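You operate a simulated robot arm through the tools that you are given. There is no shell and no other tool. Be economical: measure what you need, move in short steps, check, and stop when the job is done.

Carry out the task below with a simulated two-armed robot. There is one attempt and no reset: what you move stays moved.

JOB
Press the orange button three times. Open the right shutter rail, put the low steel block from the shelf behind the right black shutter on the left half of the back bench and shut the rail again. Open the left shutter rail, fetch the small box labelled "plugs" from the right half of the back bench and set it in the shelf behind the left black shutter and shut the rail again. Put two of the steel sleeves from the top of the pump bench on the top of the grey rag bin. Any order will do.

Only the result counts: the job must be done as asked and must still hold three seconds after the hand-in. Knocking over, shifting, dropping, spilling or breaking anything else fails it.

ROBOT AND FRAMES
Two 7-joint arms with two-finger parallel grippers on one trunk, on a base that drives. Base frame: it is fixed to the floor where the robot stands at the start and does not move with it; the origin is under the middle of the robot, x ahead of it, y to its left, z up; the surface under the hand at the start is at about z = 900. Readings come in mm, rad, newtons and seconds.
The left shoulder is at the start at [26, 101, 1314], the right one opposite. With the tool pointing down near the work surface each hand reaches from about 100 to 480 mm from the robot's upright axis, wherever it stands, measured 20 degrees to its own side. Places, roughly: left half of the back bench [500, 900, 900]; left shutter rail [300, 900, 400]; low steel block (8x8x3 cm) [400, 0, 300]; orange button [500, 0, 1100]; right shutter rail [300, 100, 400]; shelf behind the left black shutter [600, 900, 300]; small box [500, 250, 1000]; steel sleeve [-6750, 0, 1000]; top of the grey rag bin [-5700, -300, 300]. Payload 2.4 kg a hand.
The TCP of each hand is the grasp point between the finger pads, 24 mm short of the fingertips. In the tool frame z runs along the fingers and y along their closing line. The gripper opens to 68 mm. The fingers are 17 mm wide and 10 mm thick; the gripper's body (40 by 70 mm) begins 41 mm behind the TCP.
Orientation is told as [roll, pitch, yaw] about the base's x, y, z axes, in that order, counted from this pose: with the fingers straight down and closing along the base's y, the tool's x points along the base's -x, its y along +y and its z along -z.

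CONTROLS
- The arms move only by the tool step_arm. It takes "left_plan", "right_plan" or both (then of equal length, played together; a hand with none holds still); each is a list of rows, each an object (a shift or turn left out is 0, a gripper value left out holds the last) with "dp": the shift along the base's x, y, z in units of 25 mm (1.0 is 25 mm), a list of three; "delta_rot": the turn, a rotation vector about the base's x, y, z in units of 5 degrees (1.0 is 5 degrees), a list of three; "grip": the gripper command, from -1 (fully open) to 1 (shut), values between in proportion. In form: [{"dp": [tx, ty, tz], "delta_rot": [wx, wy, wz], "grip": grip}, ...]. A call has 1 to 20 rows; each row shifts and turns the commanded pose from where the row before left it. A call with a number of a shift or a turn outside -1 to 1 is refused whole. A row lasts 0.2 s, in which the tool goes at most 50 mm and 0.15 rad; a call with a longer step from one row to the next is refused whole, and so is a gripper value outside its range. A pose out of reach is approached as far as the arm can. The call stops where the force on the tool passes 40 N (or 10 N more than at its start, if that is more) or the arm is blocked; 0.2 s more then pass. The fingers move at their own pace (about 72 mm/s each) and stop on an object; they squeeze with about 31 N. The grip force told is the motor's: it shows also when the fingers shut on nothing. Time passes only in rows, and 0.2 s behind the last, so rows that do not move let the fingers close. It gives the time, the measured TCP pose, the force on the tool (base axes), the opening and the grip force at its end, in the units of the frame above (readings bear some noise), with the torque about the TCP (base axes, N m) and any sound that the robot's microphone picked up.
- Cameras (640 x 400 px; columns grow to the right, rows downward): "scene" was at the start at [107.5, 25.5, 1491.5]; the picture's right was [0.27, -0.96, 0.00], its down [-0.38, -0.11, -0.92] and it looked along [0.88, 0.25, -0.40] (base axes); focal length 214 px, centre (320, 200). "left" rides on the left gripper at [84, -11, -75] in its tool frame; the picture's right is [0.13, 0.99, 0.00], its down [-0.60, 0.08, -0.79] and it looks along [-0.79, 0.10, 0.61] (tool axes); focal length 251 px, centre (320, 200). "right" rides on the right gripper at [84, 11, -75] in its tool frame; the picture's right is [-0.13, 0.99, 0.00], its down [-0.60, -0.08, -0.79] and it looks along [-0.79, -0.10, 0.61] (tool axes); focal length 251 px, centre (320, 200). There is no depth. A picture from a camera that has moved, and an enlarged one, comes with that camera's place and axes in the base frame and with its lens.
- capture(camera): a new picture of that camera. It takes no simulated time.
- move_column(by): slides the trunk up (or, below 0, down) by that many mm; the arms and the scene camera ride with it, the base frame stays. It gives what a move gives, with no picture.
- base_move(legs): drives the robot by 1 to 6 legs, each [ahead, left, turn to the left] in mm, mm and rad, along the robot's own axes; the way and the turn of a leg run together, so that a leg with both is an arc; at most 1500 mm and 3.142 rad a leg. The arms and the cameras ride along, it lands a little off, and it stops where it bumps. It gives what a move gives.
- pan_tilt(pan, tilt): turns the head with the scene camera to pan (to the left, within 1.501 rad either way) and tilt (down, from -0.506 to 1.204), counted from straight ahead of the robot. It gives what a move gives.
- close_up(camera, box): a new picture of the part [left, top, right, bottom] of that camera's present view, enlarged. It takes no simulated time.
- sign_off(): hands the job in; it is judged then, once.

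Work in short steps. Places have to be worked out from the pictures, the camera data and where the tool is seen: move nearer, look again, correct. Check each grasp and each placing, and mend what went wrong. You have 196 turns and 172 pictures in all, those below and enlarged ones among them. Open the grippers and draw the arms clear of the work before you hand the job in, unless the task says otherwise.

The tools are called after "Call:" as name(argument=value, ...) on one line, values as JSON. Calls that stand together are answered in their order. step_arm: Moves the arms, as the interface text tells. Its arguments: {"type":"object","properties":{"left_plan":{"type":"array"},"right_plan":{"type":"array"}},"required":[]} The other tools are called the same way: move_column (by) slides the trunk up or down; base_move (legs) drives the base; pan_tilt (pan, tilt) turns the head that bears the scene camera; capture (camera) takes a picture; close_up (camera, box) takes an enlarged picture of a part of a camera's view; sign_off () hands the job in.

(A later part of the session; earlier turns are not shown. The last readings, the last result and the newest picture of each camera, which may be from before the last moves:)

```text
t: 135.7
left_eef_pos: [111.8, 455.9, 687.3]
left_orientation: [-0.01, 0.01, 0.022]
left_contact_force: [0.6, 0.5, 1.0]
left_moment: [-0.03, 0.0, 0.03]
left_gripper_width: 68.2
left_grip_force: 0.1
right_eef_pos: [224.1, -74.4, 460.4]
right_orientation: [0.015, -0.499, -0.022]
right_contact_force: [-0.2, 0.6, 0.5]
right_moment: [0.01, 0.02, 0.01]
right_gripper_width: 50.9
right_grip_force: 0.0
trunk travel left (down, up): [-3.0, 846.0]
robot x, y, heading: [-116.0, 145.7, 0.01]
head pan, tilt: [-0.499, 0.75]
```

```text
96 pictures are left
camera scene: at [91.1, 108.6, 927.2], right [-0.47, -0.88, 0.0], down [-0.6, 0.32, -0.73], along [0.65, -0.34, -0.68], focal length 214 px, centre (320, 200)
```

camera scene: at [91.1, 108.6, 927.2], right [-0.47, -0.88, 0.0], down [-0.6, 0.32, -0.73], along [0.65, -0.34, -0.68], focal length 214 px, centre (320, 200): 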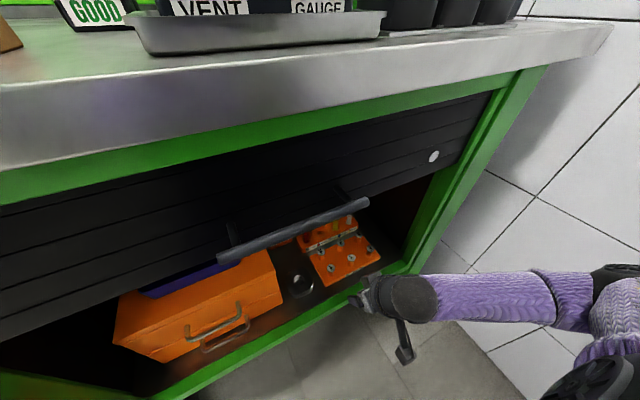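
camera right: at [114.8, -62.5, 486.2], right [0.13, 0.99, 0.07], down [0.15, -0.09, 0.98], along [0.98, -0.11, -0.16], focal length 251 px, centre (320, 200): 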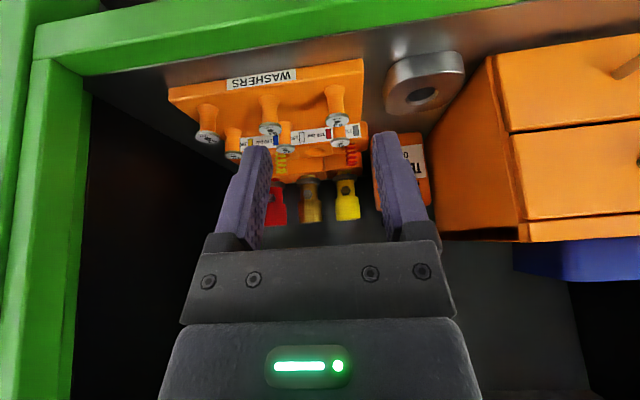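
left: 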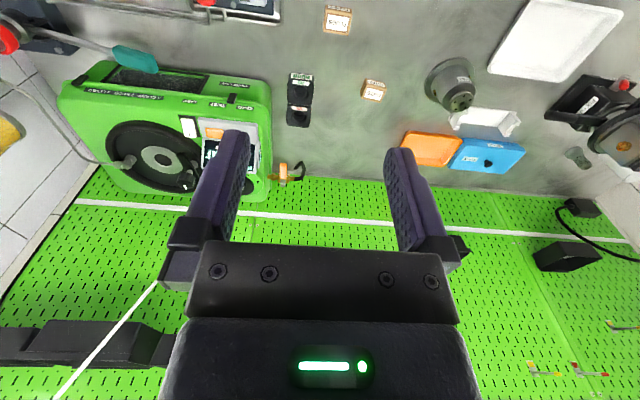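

The block appears at about (415, 40) now relative to the hand readings. I move the hand left 80 mm, and the base 75 mm forward.

Call:
step_arm(right_plan=[{"dp": [0, 0.8, -0.2], "grip": -0.2}, {"dp": [0, 0.8, -0.2]}, {"dp": [0, 0.8, -0.2]}, {"dp": [0, 0.8, -0.2]}, {}])

Call:
base_move(legs=[[75, 0, 0]])

Call:
capture(camera="right")

```text
t: 136.9
left_eef_pos: [111.9, 455.8, 688.4]
left_orientation: [-0.01, 0.011, 0.024]
left_contact_force: [0.0, 0.2, 0.6]
left_moment: [-0.01, -0.03, -0.02]
left_gripper_width: 68.0
left_grip_force: 0.0
right_eef_pos: [226.1, -47.6, 463.2]
right_orientation: [0.015, -0.495, -0.021]
right_contact_force: [-0.3, -0.6, -0.6]
right_moment: [-0.02, 0.01, 0.01]
right_gripper_width: 40.5
right_grip_force: 0.0
right hand out of reach, approached as far as the arm can: row 2, 3, 4
trunk travel left (down, up): [-3.0, 846.0]
robot x, y, heading: [-121.2, 148.0, 0.011]
head pan, tilt: [-0.499, 0.75]
```

```text
t: 137.9
left_eef_pos: [187.4, 456.3, 688.9]
left_orientation: [-0.012, 0.011, 0.021]
left_contact_force: [-0.7, -0.3, 0.0]
left_moment: [-0.03, 0.01, -0.01]
left_gripper_width: 68.0
left_grip_force: 0.1
right_eef_pos: [300.3, -47.1, 463.8]
right_orientation: [0.015, -0.497, -0.022]
right_contact_force: [0.2, -0.3, 0.5]
right_moment: [-0.01, 0.01, -0.02]
right_gripper_width: 40.8
right_grip_force: 0.1
trunk travel left (down, up): [-3.0, 846.0]
robot x, y, heading: [-44.3, 146.3, 0.011]
head pan, tilt: [-0.499, 0.75]
```

```text
95 pictures are left
camera right: at [192.9, -35.0, 488.1], right [0.13, 0.99, 0.08], down [0.15, -0.09, 0.98], along [0.98, -0.11, -0.16], focal length 251 px, centre (320, 200)
```

right: 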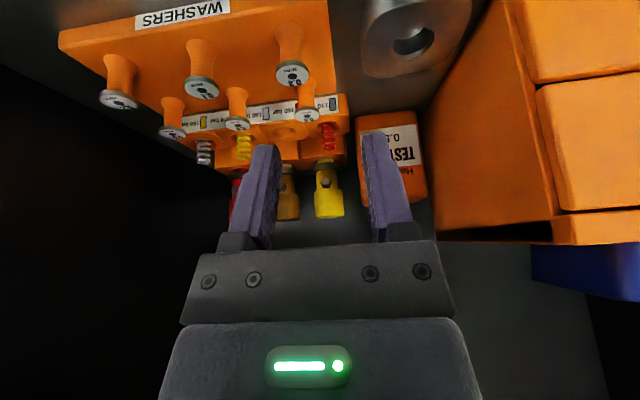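

Hole now at ≈ (404, 33). The arm can't come further inward, so I shift the base left 52 mm, then recheck.

Call:
base_move(legs=[[0, 52, 0]])

Call:
step_arm(right_plan=[{"dp": [0.7, 0, -0.6]}, {"dp": [0.7, 0, -0.6]}, {"dp": [0.7, 0, -0.6]}, {}])

Call:
capture(camera="right")

```text
t: 138.8
left_eef_pos: [186.9, 509.1, 687.5]
left_orientation: [-0.011, 0.011, 0.023]
left_contact_force: [0.1, 0.1, -0.5]
left_moment: [0.01, -0.01, 0.01]
left_gripper_width: 68.3
left_grip_force: 0.1
right_eef_pos: [300.4, 4.6, 462.9]
right_orientation: [0.015, -0.497, -0.021]
right_contact_force: [-0.8, -0.2, 0.0]
right_moment: [-0.01, 0.01, -0.01]
right_gripper_width: 40.8
right_grip_force: 0.1
trunk travel left (down, up): [-3.0, 846.0]
robot x, y, heading: [-41.0, 199.3, 0.011]
head pan, tilt: [-0.499, 0.75]
```

```text
t: 139.8
left_eef_pos: [187.6, 508.7, 687.4]
left_orientation: [-0.009, 0.01, 0.022]
left_contact_force: [0.5, -0.6, -0.1]
left_moment: [-0.01, 0.01, -0.03]
left_gripper_width: 68.1
left_grip_force: 0.0
right_eef_pos: [354.3, 3.1, 416.8]
right_orientation: [0.016, -0.497, -0.021]
right_contact_force: [0.3, 0.7, 0.6]
right_moment: [0.02, 0.01, 0.0]
right_gripper_width: 40.6
right_grip_force: 0.1
trunk travel left (down, up): [-3.0, 846.0]
robot x, y, heading: [-47.0, 201.9, 0.011]
head pan, tilt: [-0.499, 0.75]
```

```text
94 pictures are left
camera right: at [246.4, 16.4, 443.2], right [0.13, 0.99, 0.08], down [0.15, -0.09, 0.98], along [0.98, -0.11, -0.16], focal length 251 px, centre (320, 200)
```

right: 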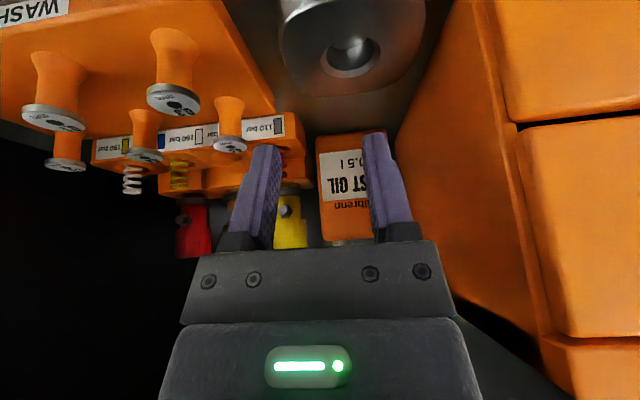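

Hole at ≈ (407, 28). I go above the wall position: TCP (400, 0, 372), then check.

Call:
step_arm(right_plan=[{"dp": [0.9, -0.06, -0.6]}, {"dp": [0.9, -0.06, -0.6]}, {"dp": [0.05, 0, -0.6]}, {}])

Call:
capture(camera="right")

Call:
close_up(camera="scene", box=[180, 200, 440, 360])

```text
t: 140.8
left_eef_pos: [187.8, 508.2, 687.1]
left_orientation: [-0.011, 0.012, 0.022]
left_contact_force: [0.2, -0.4, -0.2]
left_moment: [0.03, 0.0, -0.01]
left_gripper_width: 67.9
left_grip_force: 0.0
right_eef_pos: [401.1, 1.7, 373.1]
right_orientation: [0.015, -0.499, -0.021]
right_contact_force: [-0.2, -0.4, -0.3]
right_moment: [0.02, 0.03, 0.01]
right_gripper_width: 40.8
right_grip_force: 0.0
trunk travel left (down, up): [-3.0, 846.0]
robot x, y, heading: [-39.0, 198.1, 0.012]
head pan, tilt: [-0.499, 0.75]
```

```text
93 pictures are left
camera right: at [292.1, 13.9, 397.8], right [0.13, 0.99, 0.08], down [0.15, -0.09, 0.98], along [0.98, -0.11, -0.16], focal length 251 px, centre (320, 200)
```

right: 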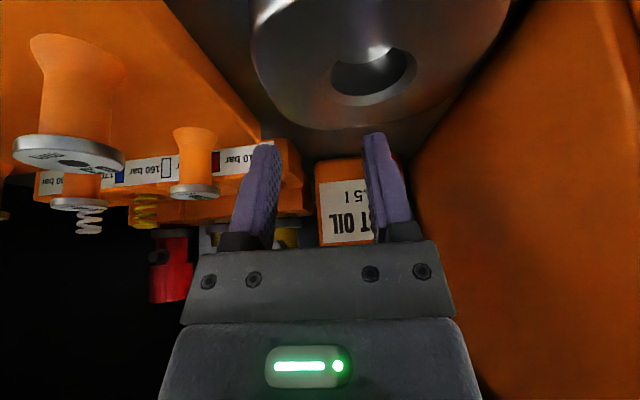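

```text
2.46 times, centred on (310, 280) of scene
camera zoom: at [166.3, 161.0, 927.2], right [-0.47, -0.88, 0.0], down [-0.6, 0.32, -0.73], along [0.65, -0.34, -0.68], focal length 528 px, centre (345, 3)
```

zoom: 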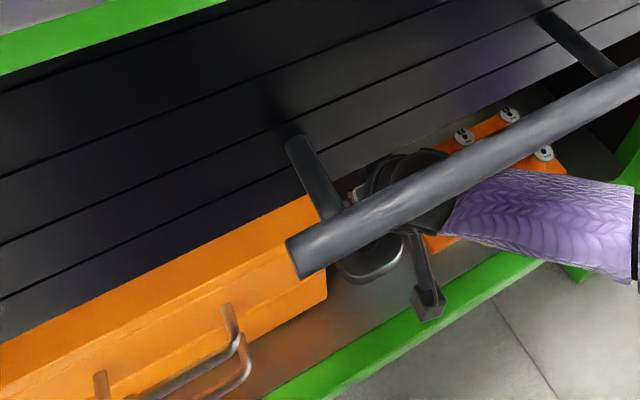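

Hole ≈ (409, 32): TCP should be (402, 4). I nudge +2 mm in y and descend slowly to z≈315.

Call:
step_arm(right_plan=[{"dp": [0.05, 0.1, -0.4]}, {"dp": [0, 0, -0.5]}, {"dp": [0, 0, -0.5]}, {"dp": [0, 0, -0.5]}, {"dp": [0, 0, -0.4]}, {}])

Call:
capture(camera="right")

```text
t: 141.3
left_eef_pos: [184.8, 508.2, 687.7]
left_orientation: [-0.014, 0.007, 0.021]
left_contact_force: [0.5, 0.7, 0.3]
left_moment: [-0.01, 0.0, 0.04]
left_gripper_width: 68.0
left_grip_force: 0.1
right_eef_pos: [406.0, 4.5, 367.1]
right_orientation: [0.028, -0.518, -0.03]
right_contact_force: [-4.4, -1.9, 35.0]
right_moment: [0.74, -0.02, 0.14]
right_gripper_width: 40.0
right_grip_force: 0.0
trunk travel left (down, up): [-3.0, 846.0]
robot x, y, heading: [-47.5, 198.9, 0.01]
head pan, tilt: [-0.499, 0.75]
stopped in row 2 (right hand): the force on the tool passed its limit at 67 N (the readings are from after the stop); the commanded pose is now the measured one
```

```text
91 pictures are left
camera right: at [297.2, 16.8, 390.0], right [0.13, 0.99, 0.09], down [0.13, -0.1, 0.99], along [0.98, -0.12, -0.14], focal length 251 px, centre (320, 200)
```

right: 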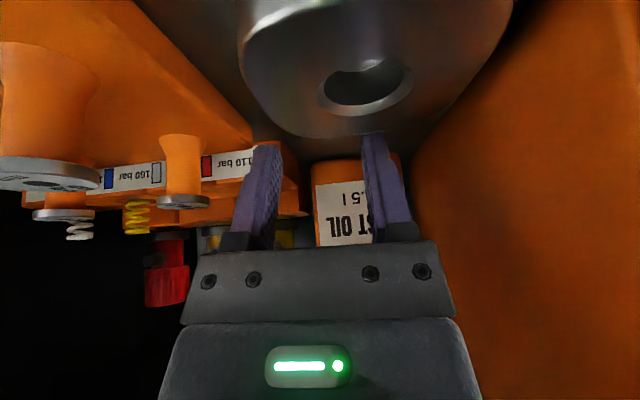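

Contact at tip height ≈ 346 tells my height guess was off. Re-triangulating only from hand-camera views: hole top at (371, 25.5, 343.5), shelf at ≈313. I raise, move to TCP (365, −2.5), and check.

Call:
step_arm(right_plan=[{"dp": [-0.1, 0, 0.7]}, {"dp": [-0.8, -0.14, 0.4]}, {"dp": [-0.74, -0.14, 0]}, {}])

Call:
capture(camera="right")

```text
t: 142.3
left_eef_pos: [186.8, 507.7, 687.9]
left_orientation: [-0.011, 0.01, 0.022]
left_contact_force: [-0.3, 0.0, -0.3]
left_moment: [0.0, 0.02, -0.01]
left_gripper_width: 68.1
left_grip_force: 0.0
right_eef_pos: [363.4, -3.6, 391.3]
right_orientation: [0.023, -0.507, -0.026]
right_contact_force: [-0.2, 0.9, 0.2]
right_moment: [0.05, -0.02, 0.0]
right_gripper_width: 40.9
right_grip_force: 0.0
trunk travel left (down, up): [-3.0, 846.0]
robot x, y, heading: [-44.4, 201.2, 0.009]
head pan, tilt: [-0.499, 0.75]
```

```text
90 pictures are left
camera right: at [254.3, 8.9, 415.1], right [0.13, 0.99, 0.08], down [0.14, -0.1, 0.98], along [0.98, -0.11, -0.15], focal length 251 px, centre (320, 200)
```

right: 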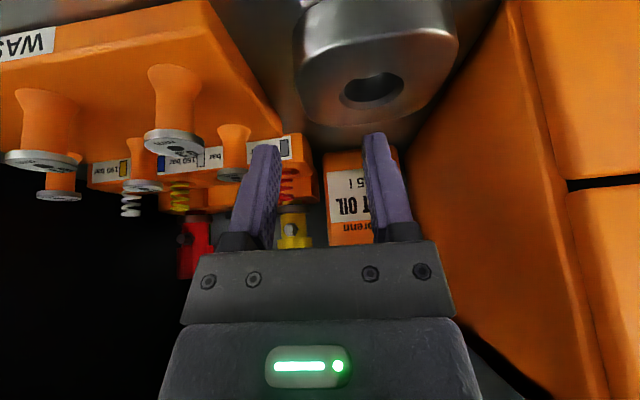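

Prediction fits: hole (373, 28). I nudge to (367, 0) and descend slowly.

Call:
step_arm(right_plan=[{"dp": [0.15, 0.14, -0.4]}, {"dp": [0, 0, -0.4]}, {"dp": [0, 0, -0.4]}, {"dp": [0, 0, -0.4]}, {"dp": [0, 0, -0.3]}, {}])

Call:
capture(camera="right")

```text
t: 143.8
left_eef_pos: [186.6, 509.0, 686.9]
left_orientation: [-0.012, 0.01, 0.023]
left_contact_force: [0.8, -0.1, -0.5]
left_moment: [0.01, 0.01, 0.0]
left_gripper_width: 67.9
left_grip_force: 0.1
right_eef_pos: [365.1, -11.6, 352.1]
right_orientation: [0.026, -0.507, -0.027]
right_contact_force: [2.9, 5.3, 6.0]
right_moment: [0.12, -0.07, 0.02]
right_gripper_width: 41.2
right_grip_force: 0.3
right hand out of reach, approached as far as the arm can: row 3, 4, 5
trunk travel left (down, up): [-3.0, 846.0]
robot x, y, heading: [-49.1, 199.6, 0.008]
head pan, tilt: [-0.499, 0.75]
```

```text
89 pictures are left
camera right: at [256.0, -0.1, 376.6], right [0.13, 0.99, 0.08], down [0.14, -0.1, 0.98], along [0.98, -0.11, -0.15], focal length 251 px, centre (320, 200)
```

right: 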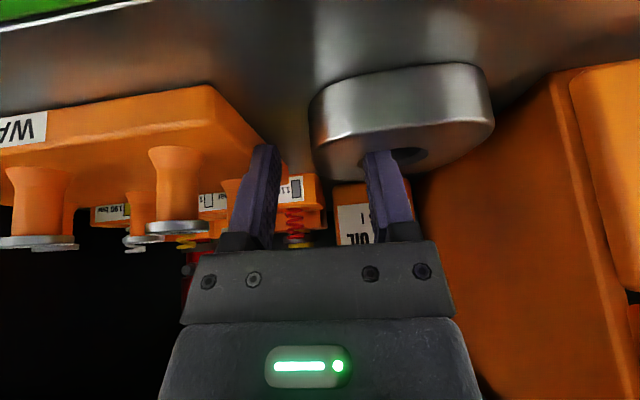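

The arm reached its limit and drifted right. I raise slightly, shift the base left 35 mm so the target is further to the arm's own side, and correct.

Call:
step_arm(right_plan=[{"dp": [0, 0, 0.8]}, {"dp": [0, 0, 0.6]}, {"dp": [0, -0.7, 0]}, {}])

Call:
base_move(legs=[[0, 35, 0]])

Call:
capture(camera="right")

```text
t: 144.8
left_eef_pos: [188.4, 507.6, 686.8]
left_orientation: [-0.011, 0.01, 0.02]
left_contact_force: [0.2, 0.4, -1.0]
left_moment: [-0.01, 0.0, -0.01]
left_gripper_width: 68.1
left_grip_force: 0.0
right_eef_pos: [363.1, -29.9, 386.8]
right_orientation: [0.023, -0.508, -0.027]
right_contact_force: [0.3, -0.4, -0.1]
right_moment: [0.03, -0.01, 0.0]
right_gripper_width: 40.8
right_grip_force: 0.1
trunk travel left (down, up): [-3.0, 846.0]
robot x, y, heading: [-41.6, 199.9, 0.014]
head pan, tilt: [-0.499, 0.75]
```

```text
t: 145.6
left_eef_pos: [186.5, 542.8, 687.2]
left_orientation: [-0.009, 0.011, 0.019]
left_contact_force: [0.5, -0.1, -0.1]
left_moment: [-0.02, -0.02, 0.03]
left_gripper_width: 67.6
left_grip_force: 0.1
right_eef_pos: [362.8, 4.3, 385.3]
right_orientation: [0.023, -0.507, -0.027]
right_contact_force: [-0.1, 0.6, -1.5]
right_moment: [0.02, 0.01, 0.03]
right_gripper_width: 40.8
right_grip_force: 0.1
trunk travel left (down, up): [-3.0, 846.0]
robot x, y, heading: [-44.7, 235.1, 0.007]
head pan, tilt: [-0.499, 0.75]
```

```text
88 pictures are left
camera right: at [255.3, 17.5, 409.5], right [0.13, 0.99, 0.08], down [0.14, -0.1, 0.98], along [0.98, -0.12, -0.15], focal length 251 px, centre (320, 200)
```

right: 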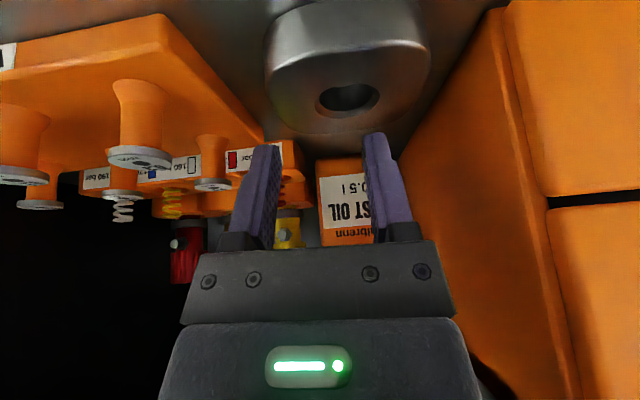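

Hole now ≈ (368, 21) → TCP (362, −7). I correct y and descend.

Call:
step_arm(right_plan=[{"dp": [0, -0.45, -0.3]}, {"dp": [0, 0, -0.4]}, {"dp": [0, 0, -0.4]}, {"dp": [0, 0, -0.4]}, {"dp": [0, 0, -0.3]}, {}])

Call:
capture(camera="right")

```text
t: 146.8
left_eef_pos: [185.7, 543.0, 687.8]
left_orientation: [-0.014, 0.01, 0.02]
left_contact_force: [-0.1, 0.7, 0.0]
left_moment: [0.0, 0.02, -0.02]
left_gripper_width: 68.1
left_grip_force: 0.0
right_eef_pos: [364.7, -5.1, 349.6]
right_orientation: [0.028, -0.524, -0.03]
right_contact_force: [-6.7, -0.9, 32.1]
right_moment: [0.69, 0.0, 0.18]
right_gripper_width: 40.2
right_grip_force: 0.0
trunk travel left (down, up): [-3.0, 846.0]
robot x, y, heading: [-47.4, 231.4, 0.009]
head pan, tilt: [-0.499, 0.75]
stopped in row 5 (right hand): the force on the tool passed its limit at 56 N (the readings are from after the stop); the commanded pose is now the measured one
```

```text
87 pictures are left
camera right: at [257.8, 6.4, 371.4], right [0.13, 0.99, 0.09], down [0.12, -0.1, 0.99], along [0.98, -0.12, -0.14], focal length 251 px, centre (320, 200)
```

right: 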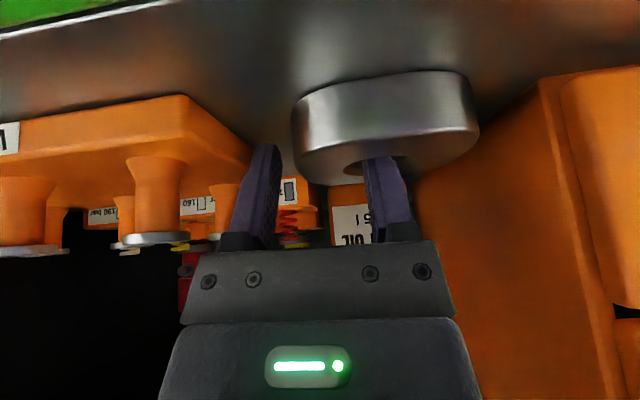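

The left finger is in the hole and touched its bottom (blind hole ~15 mm deep); the right finger is in the gap. I lift 2 mm and close.

Call:
step_arm(right_plan=[{"dp": [0, 0, 0.12]}, {"grip": 1}, {}, {}, {}])

Call:
capture(camera="right")

```text
t: 148.0
left_eef_pos: [187.9, 542.7, 686.9]
left_orientation: [-0.014, 0.009, 0.019]
left_contact_force: [-0.2, -0.2, 0.8]
left_moment: [0.02, -0.05, -0.02]
left_gripper_width: 67.7
left_grip_force: 0.1
right_eef_pos: [364.4, -5.4, 349.0]
right_orientation: [0.025, -0.519, -0.029]
right_contact_force: [4.9, 4.6, 19.3]
right_moment: [-0.38, 0.17, 0.09]
right_gripper_width: 24.1
right_grip_force: 31.3
trunk travel left (down, up): [-3.0, 846.0]
robot x, y, heading: [-48.7, 234.1, 0.01]
head pan, tilt: [-0.499, 0.75]
```

```text
86 pictures are left
camera right: at [256.9, 6.6, 372.5], right [0.13, 0.99, 0.09], down [0.13, -0.1, 0.99], along [0.98, -0.12, -0.14], focal length 251 px, centre (320, 200)
```

right: 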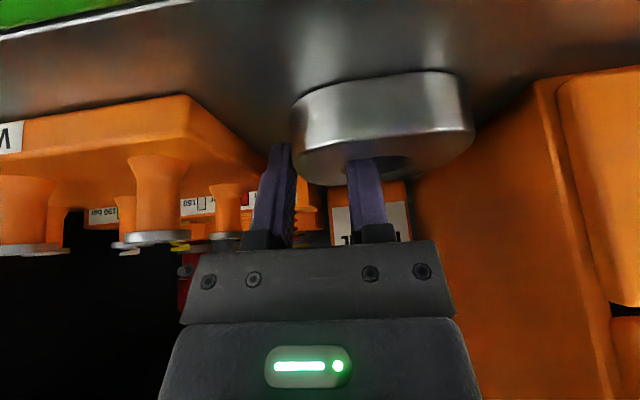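

Wall gripped (24 mm). I lift slowly by ~40 mm and check.

Call:
step_arm(right_plan=[{"dp": [0, 0, 0.2]}, {"dp": [0, 0, 0.3]}, {"dp": [0, 0, 0.4]}, {"dp": [0, 0, 0.6]}, {}])

Call:
capture(camera="right")

```text
t: 149.2
left_eef_pos: [187.4, 542.2, 688.1]
left_orientation: [-0.011, 0.008, 0.019]
left_contact_force: [0.4, -0.1, -0.5]
left_moment: [-0.01, 0.06, 0.02]
left_gripper_width: 68.1
left_grip_force: 0.2
right_eef_pos: [365.7, -6.8, 386.6]
right_orientation: [0.027, -0.513, -0.029]
right_contact_force: [-0.5, 0.3, -8.4]
right_moment: [-0.22, 0.09, -0.01]
right_gripper_width: 24.2
right_grip_force: 31.1
trunk travel left (down, up): [-3.0, 846.0]
robot x, y, heading: [-45.9, 233.4, 0.005]
head pan, tilt: [-0.499, 0.75]
```

```text
85 pictures are left
camera right: at [256.8, 6.0, 409.6], right [0.13, 0.99, 0.09], down [0.13, -0.1, 0.99], along [0.98, -0.12, -0.15], focal length 251 px, centre (320, 200)
```

right: 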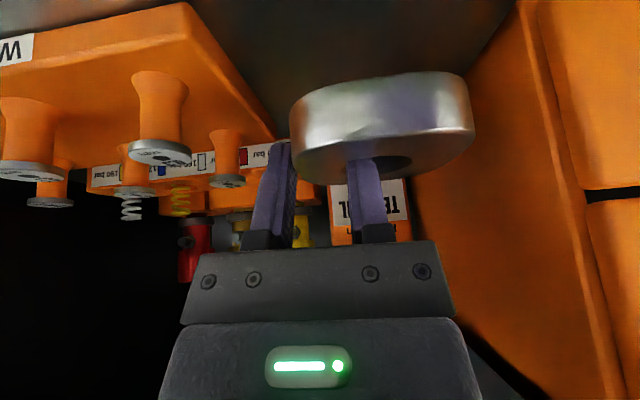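

Lifted and level (≈8.5 N). I raise it a bit more and back the base out.

Call:
step_arm(right_plan=[{"dp": [0, 0, 0.6]}, {"dp": [0, 0, 0.6]}, {"dp": [0, 0, 0.6]}, {}])

Call:
base_move(legs=[[-215, 0, 0]])

Call:
capture(camera="right")

Call:
capture(camera="scene")

```text
t: 150.2
left_eef_pos: [186.9, 542.3, 687.5]
left_orientation: [-0.011, 0.01, 0.02]
left_contact_force: [0.3, 0.2, -0.1]
left_moment: [0.01, -0.01, 0.02]
left_gripper_width: 68.0
left_grip_force: 0.1
right_eef_pos: [364.0, -6.0, 432.3]
right_orientation: [0.025, -0.514, -0.029]
right_contact_force: [0.3, -0.6, -7.0]
right_moment: [-0.24, 0.08, -0.02]
right_gripper_width: 24.3
right_grip_force: 31.1
trunk travel left (down, up): [-3.0, 846.0]
robot x, y, heading: [-44.3, 233.0, 0.01]
head pan, tilt: [-0.499, 0.75]
```

```text
t: 151.8
left_eef_pos: [-29.6, 541.1, 687.0]
left_orientation: [-0.011, 0.012, 0.018]
left_contact_force: [-0.8, 0.8, -1.2]
left_moment: [-0.02, 0.01, -0.02]
left_gripper_width: 68.1
left_grip_force: 0.1
right_eef_pos: [146.6, -8.6, 431.4]
right_orientation: [0.026, -0.515, -0.03]
right_contact_force: [0.7, -0.2, -8.3]
right_moment: [-0.27, 0.1, -0.01]
right_gripper_width: 24.1
right_grip_force: 31.1
trunk travel left (down, up): [-3.0, 846.0]
robot x, y, heading: [-263.2, 232.5, 0.007]
head pan, tilt: [-0.499, 0.75]
```

```text
84 pictures are left
camera right: at [39.1, 4.6, 454.5], right [0.13, 0.99, 0.09], down [0.13, -0.1, 0.99], along [0.98, -0.12, -0.15], focal length 251 px, centre (320, 200)
```

right: 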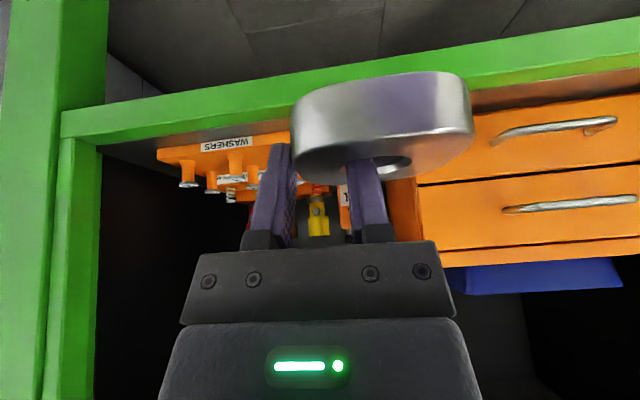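

```text
83 pictures are left
camera scene: at [-51.2, 193.6, 927.0], right [-0.47, -0.88, 0.0], down [-0.6, 0.32, -0.73], along [0.64, -0.35, -0.68], focal length 214 px, centre (320, 200)
```

scene: 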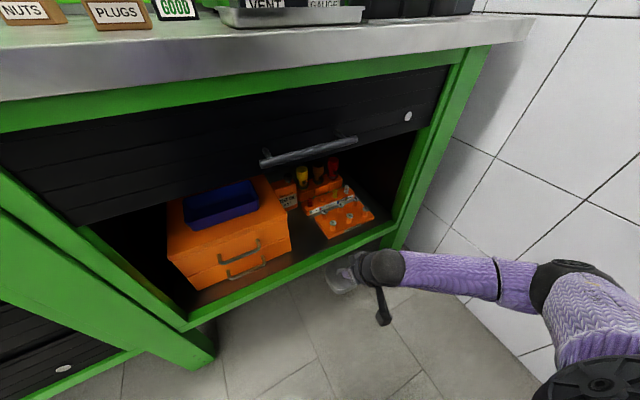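

The block is out cleanly. I raise the trunk and look over the left half of the bench for a free spot.

Call:
move_column(by=400)

Call:
move_column(by=180)

Call:
base_move(legs=[[0, 450, 0]])

Call:
pan_tilt(pan=0.0, tilt=0.9)

Call:
capture(camera="scene")

```text
t: 155.7
left_eef_pos: [-29.4, 539.9, 1087.1]
left_orientation: [-0.01, 0.01, 0.021]
left_contact_force: [0.2, 0.0, 0.3]
left_moment: [0.04, -0.03, 0.0]
left_gripper_width: 68.0
left_grip_force: 0.0
right_eef_pos: [147.1, -7.8, 831.4]
right_orientation: [0.027, -0.515, -0.031]
right_contact_force: [0.0, -0.9, -8.4]
right_moment: [-0.23, 0.06, 0.0]
right_gripper_width: 23.7
right_grip_force: 30.9
trunk travel left (down, up): [-403.0, 446.0]
robot x, y, heading: [-263.1, 228.0, 0.006]
head pan, tilt: [-0.499, 0.75]
```

```text
t: 157.7
left_eef_pos: [-28.6, 541.3, 1266.5]
left_orientation: [-0.011, 0.012, 0.02]
left_contact_force: [0.6, 0.2, -0.2]
left_moment: [0.02, 0.03, 0.01]
left_gripper_width: 68.1
left_grip_force: 0.1
right_eef_pos: [149.1, -7.3, 1011.4]
right_orientation: [0.027, -0.515, -0.03]
right_contact_force: [0.8, 0.4, -8.0]
right_moment: [-0.19, 0.07, -0.02]
right_gripper_width: 23.9
right_grip_force: 30.6
trunk travel left (down, up): [-583.0, 266.0]
robot x, y, heading: [-262.3, 235.8, 0.008]
head pan, tilt: [-0.499, 0.75]
```

```text
t: 160.4
left_eef_pos: [-28.5, 988.0, 1267.8]
left_orientation: [-0.012, 0.009, 0.012]
left_contact_force: [-0.2, -0.4, 0.3]
left_moment: [-0.01, -0.02, 0.02]
left_gripper_width: 68.2
left_grip_force: 0.1
right_eef_pos: [143.5, 437.4, 1012.1]
right_orientation: [0.028, -0.515, -0.036]
right_contact_force: [0.3, 0.7, -7.8]
right_moment: [-0.18, 0.09, -0.02]
right_gripper_width: 24.0
right_grip_force: 30.8
trunk travel left (down, up): [-583.0, 266.0]
robot x, y, heading: [-263.0, 686.2, 0.002]
head pan, tilt: [-0.499, 0.75]
```

```text
t: 161.3
left_eef_pos: [-28.4, 988.0, 1266.9]
left_orientation: [-0.01, 0.01, 0.013]
left_contact_force: [0.4, -0.1, 0.5]
left_moment: [0.01, -0.01, -0.02]
left_gripper_width: 68.0
left_grip_force: 0.0
right_eef_pos: [144.0, 438.9, 1011.9]
right_orientation: [0.026, -0.515, -0.035]
right_contact_force: [-1.2, -0.1, -7.6]
right_moment: [-0.22, 0.09, 0.01]
right_gripper_width: 23.6
right_grip_force: 31.0
trunk travel left (down, up): [-583.0, 266.0]
robot x, y, heading: [-260.1, 678.6, 0.0]
head pan, tilt: [0.0, 0.901]
```

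```text
82 pictures are left
camera scene: at [-173.0, 679.6, 1505.8], right [0.0, -1.0, 0.0], down [-0.78, 0.0, -0.62], along [0.62, 0.0, -0.78], focal length 214 px, centre (320, 200)
```

scene: 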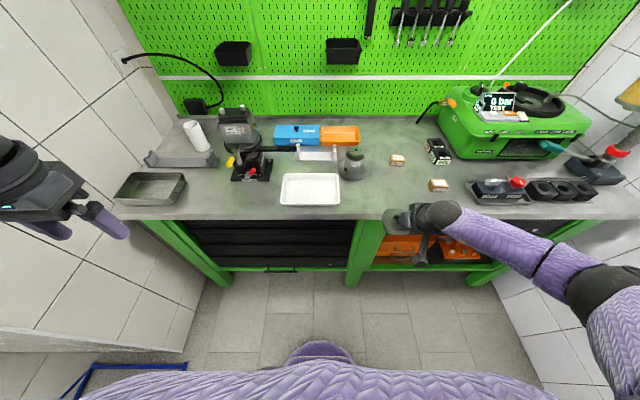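

I have a clear overview. Bench middle is y≈445; a free spot in the left half lies right of the white tray, block centre about (320, 543). I drive there holding the block above the bench.

Call:
base_move(legs=[[150, 76, 0]])

Call:
capture(camera="scene")

Call:
capture(camera="right")

```text
t: 162.8
left_eef_pos: [118.1, 1064.2, 1266.6]
left_orientation: [-0.011, 0.013, 0.012]
left_contact_force: [0.0, -0.2, 0.3]
left_moment: [0.01, 0.02, 0.01]
left_gripper_width: 67.9
left_grip_force: 0.0
right_eef_pos: [292.5, 512.8, 1009.1]
right_orientation: [0.023, -0.513, -0.037]
right_contact_force: [0.5, -0.4, -7.8]
right_moment: [-0.2, 0.09, -0.01]
right_gripper_width: 24.4
right_grip_force: 30.9
trunk travel left (down, up): [-583.0, 266.0]
robot x, y, heading: [-116.2, 756.6, -0.0]
head pan, tilt: [0.0, 0.901]
```

```text
81 pictures are left
camera scene: at [-24.6, 755.9, 1505.7], right [0.0, -1.0, 0.0], down [-0.78, 0.0, -0.62], along [0.62, 0.0, -0.78], focal length 214 px, centre (320, 200)
```

scene: 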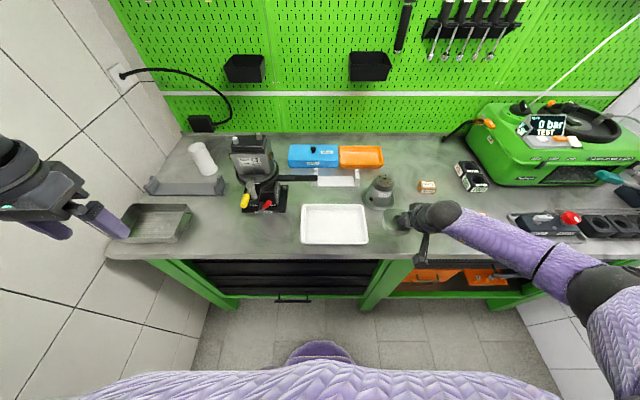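

```text
80 pictures are left
camera right: at [184.2, 526.3, 1034.4], right [0.14, 0.99, 0.09], down [0.13, -0.1, 0.99], along [0.98, -0.12, -0.15], focal length 251 px, centre (320, 200)
```

right: 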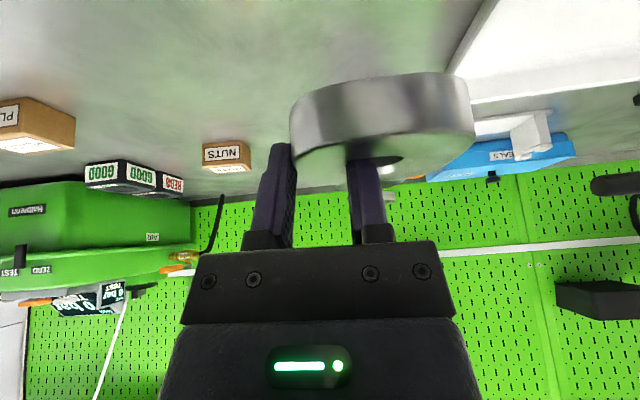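

Block hovers at about (300, 540), clear of the tray (edge y≈600) and the flange. I move 10 mm forward and lower it, slowly at the end.

Call:
step_arm(right_plan=[{"dp": [0.2, 0, -0.6]}, {"dp": [0.2, 0, -0.6]}, {"dp": [0, 0, -0.6]}, {"dp": [0, 0, -0.4]}, {"dp": [0, 0, -0.16]}, {"dp": [0, 0, -0.16]}, {"dp": [0, 0, -0.12]}, {}])

Call:
capture(camera="right")

```text
t: 164.6
left_eef_pos: [118.3, 1063.2, 1267.5]
left_orientation: [-0.011, 0.011, 0.012]
left_contact_force: [0.1, 0.0, 0.0]
left_moment: [-0.01, -0.01, -0.03]
left_gripper_width: 68.0
left_grip_force: 0.0
right_eef_pos: [300.4, 513.2, 945.6]
right_orientation: [0.027, -0.515, -0.036]
right_contact_force: [-0.1, 0.0, -9.5]
right_moment: [-0.22, 0.07, 0.0]
right_gripper_width: 24.1
right_grip_force: 30.8
trunk travel left (down, up): [-583.0, 266.0]
robot x, y, heading: [-114.4, 754.4, 0.001]
head pan, tilt: [0.0, 0.901]
```

```text
79 pictures are left
camera right: at [193.8, 526.1, 968.8], right [0.14, 0.99, 0.09], down [0.13, -0.1, 0.99], along [0.98, -0.12, -0.15], focal length 251 px, centre (320, 200)
```

right: 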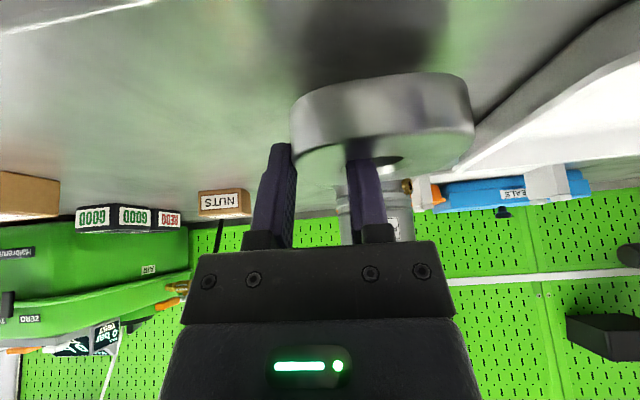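

Not touching yet. I shift 10 mm right from the tray and lower in 3 mm rows.

Call:
step_arm(right_plan=[{"dp": [0, -0.4, 0]}, {"dp": [0, 0, -0.12]}, {"dp": [0, 0, -0.12]}, {"dp": [0, 0, -0.12]}, {"dp": [0, 0, -0.12]}, {}])

```text
t: 166.0
left_eef_pos: [119.4, 1063.7, 1266.6]
left_orientation: [-0.009, 0.012, 0.013]
left_contact_force: [-0.3, 0.0, -0.1]
left_moment: [0.0, -0.02, 0.0]
left_gripper_width: 67.8
left_grip_force: 0.0
right_eef_pos: [301.1, 502.5, 933.5]
right_orientation: [0.028, -0.514, -0.036]
right_contact_force: [1.1, 0.0, -7.7]
right_moment: [-0.2, 0.07, -0.01]
right_gripper_width: 23.9
right_grip_force: 30.9
trunk travel left (down, up): [-583.0, 266.0]
robot x, y, heading: [-115.9, 753.1, 0.001]
head pan, tilt: [0.0, 0.901]
```

Call:
step_arm(right_plan=[{"dp": [0, 0, -0.1]}, {"dp": [0, 0, -0.1]}, {"dp": [0, 0, -0.1]}, {"dp": [0, 0, -0.1]}, {}])

Call:
capture(camera="right")

```text
t: 166.9
left_eef_pos: [115.0, 1064.0, 1267.7]
left_orientation: [-0.012, 0.007, 0.012]
left_contact_force: [0.1, -0.6, -0.3]
left_moment: [0.02, -0.01, 0.0]
left_gripper_width: 68.0
left_grip_force: 0.1
right_eef_pos: [302.3, 502.6, 929.1]
right_orientation: [0.026, -0.529, -0.038]
right_contact_force: [-9.4, 3.1, 25.6]
right_moment: [-0.51, 1.27, -0.18]
right_gripper_width: 24.1
right_grip_force: 31.7
trunk travel left (down, up): [-583.0, 266.0]
robot x, y, heading: [-116.3, 754.8, 0.002]
head pan, tilt: [0.0, 0.901]
stopped in row 4 (right hand): the force on the tool passed its limit at 44 N (the readings are from after the stop); the commanded pose is now the measured one
```

```text
78 pictures are left
camera right: at [193.8, 516.0, 951.6], right [0.14, 0.99, 0.09], down [0.12, -0.1, 0.99], along [0.98, -0.12, -0.13], focal length 251 px, centre (320, 200)
```

right: 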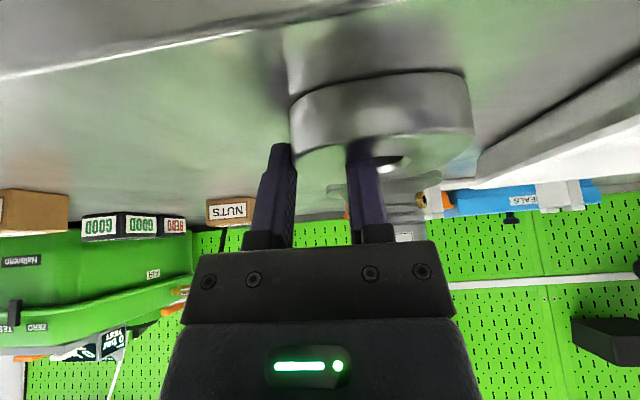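

Touching down (front edge first, slightly). I relieve 1 mm, open and let it settle, then lift the hand straight out.

Call:
step_arm(right_plan=[{"dp": [0, 0, 0.04]}, {"grip": -0.15}, {}, {}, {}])

Call:
step_arm(right_plan=[{"dp": [0, 0, 0.4]}, {"dp": [0, 0, 0.8]}, {"dp": [0, 0, 0.9]}, {"dp": [0, 0, 0.9]}, {}])

Call:
capture(camera="right")

Call:
capture(camera="scene")

```text
t: 168.1
left_eef_pos: [116.6, 1062.4, 1266.9]
left_orientation: [-0.011, 0.009, 0.012]
left_contact_force: [-0.1, -0.2, 0.4]
left_moment: [-0.02, 0.01, 0.02]
left_gripper_width: 68.0
left_grip_force: 0.1
right_eef_pos: [303.5, 501.7, 930.1]
right_orientation: [0.027, -0.526, -0.037]
right_contact_force: [-1.5, -8.0, 20.0]
right_moment: [0.15, -0.11, -0.14]
right_gripper_width: 32.6
right_grip_force: 0.1
trunk travel left (down, up): [-583.0, 266.0]
robot x, y, heading: [-116.7, 754.8, 0.0]
head pan, tilt: [0.0, 0.901]
```

```text
t: 169.3
left_eef_pos: [118.1, 1062.0, 1268.6]
left_orientation: [-0.011, 0.012, 0.014]
left_contact_force: [-0.3, -0.1, 0.0]
left_moment: [0.01, -0.03, 0.02]
left_gripper_width: 67.9
left_grip_force: 0.1
right_eef_pos: [301.9, 501.6, 1004.3]
right_orientation: [0.027, -0.524, -0.04]
right_contact_force: [0.4, -0.2, -0.3]
right_moment: [-0.04, 0.02, 0.0]
right_gripper_width: 39.2
right_grip_force: 0.1
trunk travel left (down, up): [-583.0, 266.0]
robot x, y, heading: [-119.1, 753.4, -0.001]
head pan, tilt: [0.0, 0.901]
```

```text
77 pictures are left
camera right: at [194.9, 514.6, 1026.1], right [0.14, 0.99, 0.09], down [0.12, -0.1, 0.99], along [0.98, -0.12, -0.14], focal length 251 px, centre (320, 200)
```

right: 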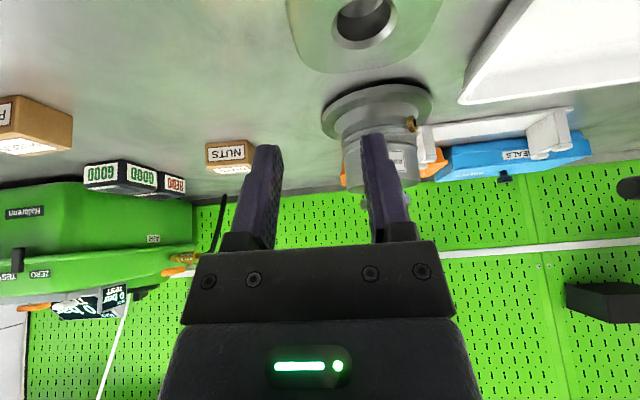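

```text
76 pictures are left
camera scene: at [-26.4, 755.7, 1505.8], right [0.0, -1.0, 0.0], down [-0.78, 0.0, -0.62], along [0.62, 0.0, -0.78], focal length 214 px, centre (320, 200)
```

scene: 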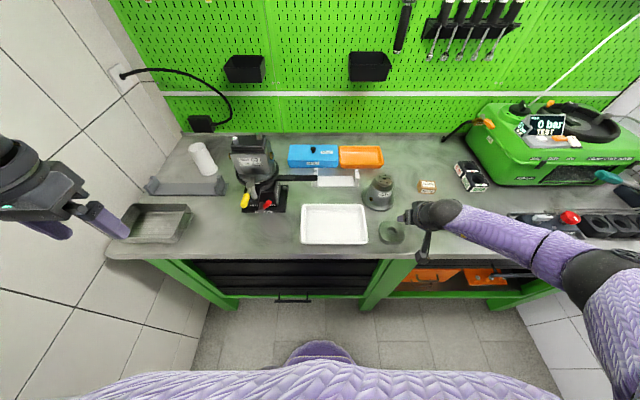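

Block stands flat at about (305, 533) in the left half. Next I go back to shut the right shutter: back off, drive right, and roll the right hand as before.

Call:
base_move(legs=[[-145, 0, 0], [0, -480, 0]])

Call:
step_arm(right_plan=[{"delta_rot": [0.48, 0, -0.88]}, {"delta_rot": [0.48, 0, -0.88]}, {"delta_rot": [0.48, 0, -0.88]}, {"delta_rot": [0.48, 0, -0.88]}, {"delta_rot": [0.48, 0, -0.88]}, {"delta_rot": [0.48, 0, -0.88]}, {"delta_rot": [0.48, 0, -0.88]}, {"delta_rot": [0.48, 0, -0.88]}, {"delta_rot": [0.48, 0, -0.88]}, {"delta_rot": [0.48, 0, -0.88]}, {"delta_rot": [0.48, 0, -0.88]}, {"delta_rot": [0.48, 0, -0.88]}, {"delta_rot": [0.48, 0, -0.88]}, {"delta_rot": [0.48, 0, -0.88]}, {"delta_rot": [0.48, 0, -0.88]}, {"delta_rot": [0.48, 0, -0.88]}, {"delta_rot": [0.48, 0, -0.88]}, {"delta_rot": [0.48, 0, -0.88]}, {}])

Call:
move_column(by=-230)

Call:
pan_tilt(pan=-0.55, tilt=0.85)

Call:
capture(camera="scene")

```text
t: 173.1
left_eef_pos: [-27.7, 577.7, 1268.1]
left_orientation: [-0.011, 0.01, 0.007]
left_contact_force: [0.1, 0.5, 0.0]
left_moment: [0.01, 0.01, -0.03]
left_gripper_width: 67.7
left_grip_force: 0.1
right_eef_pos: [153.5, 15.0, 1002.6]
right_orientation: [0.027, -0.522, -0.043]
right_contact_force: [0.0, 0.4, -1.0]
right_moment: [0.05, 0.03, -0.02]
right_gripper_width: 39.3
right_grip_force: 0.1
trunk travel left (down, up): [-583.0, 266.0]
robot x, y, heading: [-267.3, 269.7, -0.006]
head pan, tilt: [0.0, 0.901]
```

```text
t: 177.1
left_eef_pos: [-28.6, 577.8, 1267.1]
left_orientation: [-0.011, 0.011, 0.009]
left_contact_force: [-0.8, 0.1, 0.3]
left_moment: [-0.02, -0.01, -0.02]
left_gripper_width: 67.7
left_grip_force: 0.0
right_eef_pos: [153.7, 15.3, 1004.1]
right_orientation: [0.503, -0.002, -1.621]
right_contact_force: [0.3, 0.2, 0.4]
right_moment: [-0.03, 0.02, -0.01]
right_gripper_width: 39.2
right_grip_force: 0.0
trunk travel left (down, up): [-583.0, 266.0]
robot x, y, heading: [-267.0, 269.8, -0.009]
head pan, tilt: [0.0, 0.901]
```

```text
t: 179.6
left_eef_pos: [-29.0, 577.2, 1037.9]
left_orientation: [-0.01, 0.012, 0.008]
left_contact_force: [1.0, -0.5, 0.2]
left_moment: [-0.01, 0.02, 0.01]
left_gripper_width: 67.9
left_grip_force: 0.1
right_eef_pos: [153.1, 15.4, 773.8]
right_orientation: [0.504, -0.002, -1.619]
right_contact_force: [-0.7, -0.2, 0.1]
right_moment: [0.03, 0.02, -0.01]
right_gripper_width: 39.1
right_grip_force: 0.1
trunk travel left (down, up): [-353.0, 496.0]
robot x, y, heading: [-264.4, 271.9, -0.003]
head pan, tilt: [0.0, 0.901]
```

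```text
t: 180.5
left_eef_pos: [-29.5, 577.8, 1036.6]
left_orientation: [-0.011, 0.01, 0.008]
left_contact_force: [-0.6, 0.6, 0.3]
left_moment: [0.02, 0.03, 0.02]
left_gripper_width: 67.9
left_grip_force: 0.1
right_eef_pos: [153.7, 15.3, 773.7]
right_orientation: [0.505, -0.001, -1.618]
right_contact_force: [-0.3, 0.5, 0.5]
right_moment: [0.01, 0.03, 0.01]
right_gripper_width: 39.1
right_grip_force: 0.0
trunk travel left (down, up): [-353.0, 496.0]
robot x, y, heading: [-266.1, 269.5, -0.002]
head pan, tilt: [-0.55, 0.85]
```

```text
75 pictures are left
camera scene: at [-159.9, 230.0, 1278.6], right [-0.53, -0.85, 0.0], down [-0.64, 0.4, -0.66], along [0.56, -0.35, -0.75], focal length 214 px, centre (320, 200)
```

scene: 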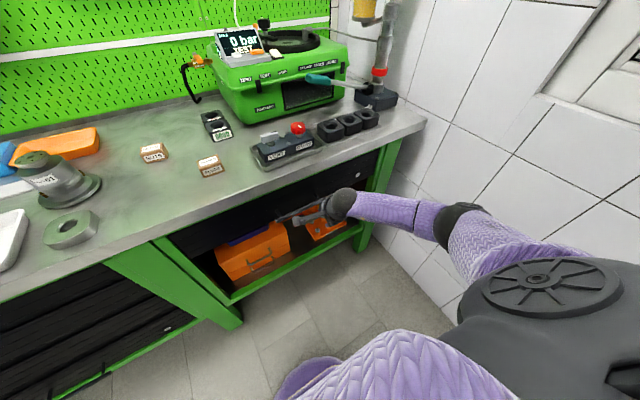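

Shutter's still up. I place the hand at the pre-approach above the bar (210, 56, 800).

Call:
move_column(by=30)

Call:
base_move(legs=[[54, 40, 0]])

Call:
capture(camera="right")

```text
t: 181.3
left_eef_pos: [-28.9, 577.4, 1067.8]
left_orientation: [-0.01, 0.011, 0.006]
left_contact_force: [0.2, 0.1, 0.2]
left_moment: [-0.03, -0.04, -0.03]
left_gripper_width: 68.0
left_grip_force: 0.0
right_eef_pos: [154.4, 16.5, 802.7]
right_orientation: [0.505, -0.003, -1.617]
right_contact_force: [0.2, -0.2, 1.1]
right_moment: [0.0, 0.01, -0.01]
right_gripper_width: 39.1
right_grip_force: 0.1
trunk travel left (down, up): [-383.0, 466.0]
robot x, y, heading: [-264.8, 271.6, -0.006]
head pan, tilt: [-0.55, 0.85]
```

```text
t: 182.3
left_eef_pos: [27.2, 617.7, 1066.3]
left_orientation: [-0.011, 0.011, 0.007]
left_contact_force: [-0.1, 0.4, 0.1]
left_moment: [0.02, 0.01, 0.01]
left_gripper_width: 67.9
left_grip_force: 0.0
right_eef_pos: [209.0, 55.5, 804.9]
right_orientation: [0.503, -0.002, -1.619]
right_contact_force: [0.2, 0.7, 0.3]
right_moment: [-0.01, 0.0, 0.01]
right_gripper_width: 39.1
right_grip_force: 0.2
trunk travel left (down, up): [-383.0, 466.0]
robot x, y, heading: [-208.3, 311.1, -0.005]
head pan, tilt: [-0.55, 0.85]
```

```text
74 pictures are left
camera right: at [187.8, 139.8, 873.3], right [0.86, -0.17, 0.48], down [-0.48, -0.58, 0.66], along [0.17, -0.8, -0.58], focal length 251 px, centre (320, 200)
```

right: 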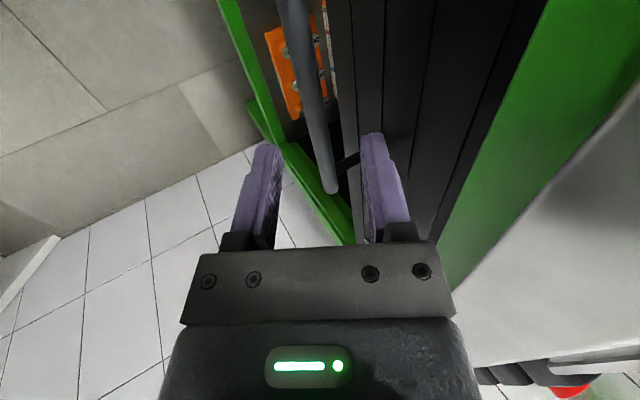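

Bar at (239, ·, 746), on the hand's centre line. I advance 58 mm and close.

Call:
step_arm(right_plan=[{"dp": [0.35, 0, -0.69]}, {"dp": [0.35, 0, -0.69]}, {"dp": [0.35, 0, -0.69]}, {}])

Call:
step_arm(right_plan=[{"grip": 1}, {}, {}, {}])

```text
t: 183.3
left_eef_pos: [26.5, 617.0, 1066.8]
left_orientation: [-0.011, 0.011, 0.007]
left_contact_force: [-0.4, 0.1, -0.2]
left_moment: [0.0, 0.01, 0.01]
left_gripper_width: 67.5
left_grip_force: 0.2
right_eef_pos: [236.7, 54.3, 752.8]
right_orientation: [0.505, -0.004, -1.619]
right_contact_force: [0.0, 0.3, 0.4]
right_moment: [0.02, 0.01, 0.02]
right_gripper_width: 39.1
right_grip_force: 0.0
trunk travel left (down, up): [-383.0, 466.0]
robot x, y, heading: [-209.7, 310.1, -0.009]
head pan, tilt: [-0.55, 0.85]
```

```text
t: 184.3
left_eef_pos: [23.4, 617.2, 1068.6]
left_orientation: [-0.011, 0.007, 0.004]
left_contact_force: [0.4, -0.1, -0.4]
left_moment: [0.01, 0.05, -0.03]
left_gripper_width: 67.8
left_grip_force: 0.1
right_eef_pos: [232.7, 53.3, 753.3]
right_orientation: [0.504, -0.002, -1.619]
right_contact_force: [-30.4, 5.6, -3.8]
right_moment: [-0.03, 0.49, 0.68]
right_gripper_width: 14.0
right_grip_force: 33.8
trunk travel left (down, up): [-383.0, 466.0]
robot x, y, heading: [-207.8, 311.8, -0.003]
head pan, tilt: [-0.55, 0.85]
```

Gripped. I relieve x by 3 mm and lower the trunk, bringing the shutter down.

Call:
step_arm(right_plan=[{"dp": [-0.1, 0, 0]}, {}])

Call:
move_column(by=-190)

Call:
move_column(by=-190)

Call:
capture(camera="scene")

```text
t: 184.9
left_eef_pos: [24.8, 615.9, 1068.0]
left_orientation: [-0.011, 0.008, 0.007]
left_contact_force: [-0.9, -0.5, 0.3]
left_moment: [-0.03, -0.02, 0.0]
left_gripper_width: 67.8
left_grip_force: 0.1
right_eef_pos: [231.4, 55.7, 756.1]
right_orientation: [0.506, -0.001, -1.619]
right_contact_force: [-18.5, 0.6, 0.7]
right_moment: [-0.62, 0.25, 0.32]
right_gripper_width: 14.1
right_grip_force: 33.9
trunk travel left (down, up): [-383.0, 466.0]
robot x, y, heading: [-213.8, 312.1, -0.006]
head pan, tilt: [-0.55, 0.85]
```

```text
t: 187.0
left_eef_pos: [26.9, 616.2, 877.0]
left_orientation: [-0.01, 0.01, 0.006]
left_contact_force: [0.3, 0.9, -0.3]
left_moment: [0.0, -0.01, 0.02]
left_gripper_width: 67.8
left_grip_force: 0.1
right_eef_pos: [231.9, 54.3, 561.6]
right_orientation: [0.503, -0.002, -1.618]
right_contact_force: [6.9, -5.3, -3.5]
right_moment: [-0.16, 0.13, 0.61]
right_gripper_width: 14.1
right_grip_force: 33.6
trunk travel left (down, up): [-193.0, 656.0]
robot x, y, heading: [-210.0, 310.0, -0.004]
head pan, tilt: [-0.55, 0.85]
```

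```text
t: 188.8
left_eef_pos: [25.8, 617.3, 692.9]
left_orientation: [-0.011, 0.013, 0.005]
left_contact_force: [0.1, 0.0, -0.8]
left_moment: [0.0, 0.0, 0.01]
left_gripper_width: 68.1
left_grip_force: 0.2
right_eef_pos: [232.5, 54.2, 379.5]
right_orientation: [0.509, 0.0, -1.619]
right_contact_force: [-13.0, 1.7, 21.8]
right_moment: [-0.49, 0.08, 0.51]
right_gripper_width: 14.2
right_grip_force: 33.7
trunk travel left (down, up): [-9.0, 840.0]
robot x, y, heading: [-207.1, 312.2, -0.006]
head pan, tilt: [-0.55, 0.85]
stopped: the force on the tool passed its limit at 43 N (the readings are from after the stop); the commanded pose is now the measured one
```

```text
73 pictures are left
camera scene: at [-9.9, 269.3, 925.6], right [-0.53, -0.85, 0.0], down [-0.64, 0.4, -0.66], along [0.56, -0.35, -0.75], focal length 214 px, centre (320, 200)
```

scene: 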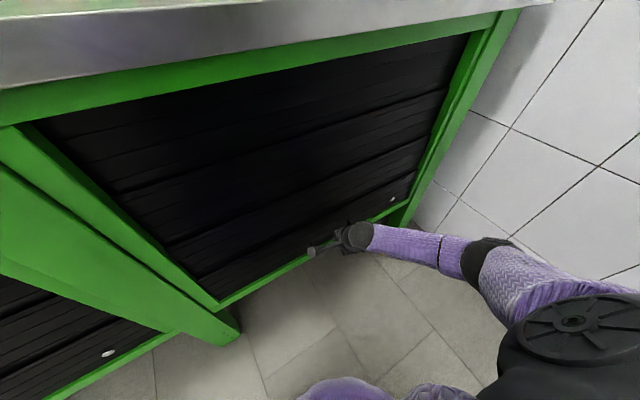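

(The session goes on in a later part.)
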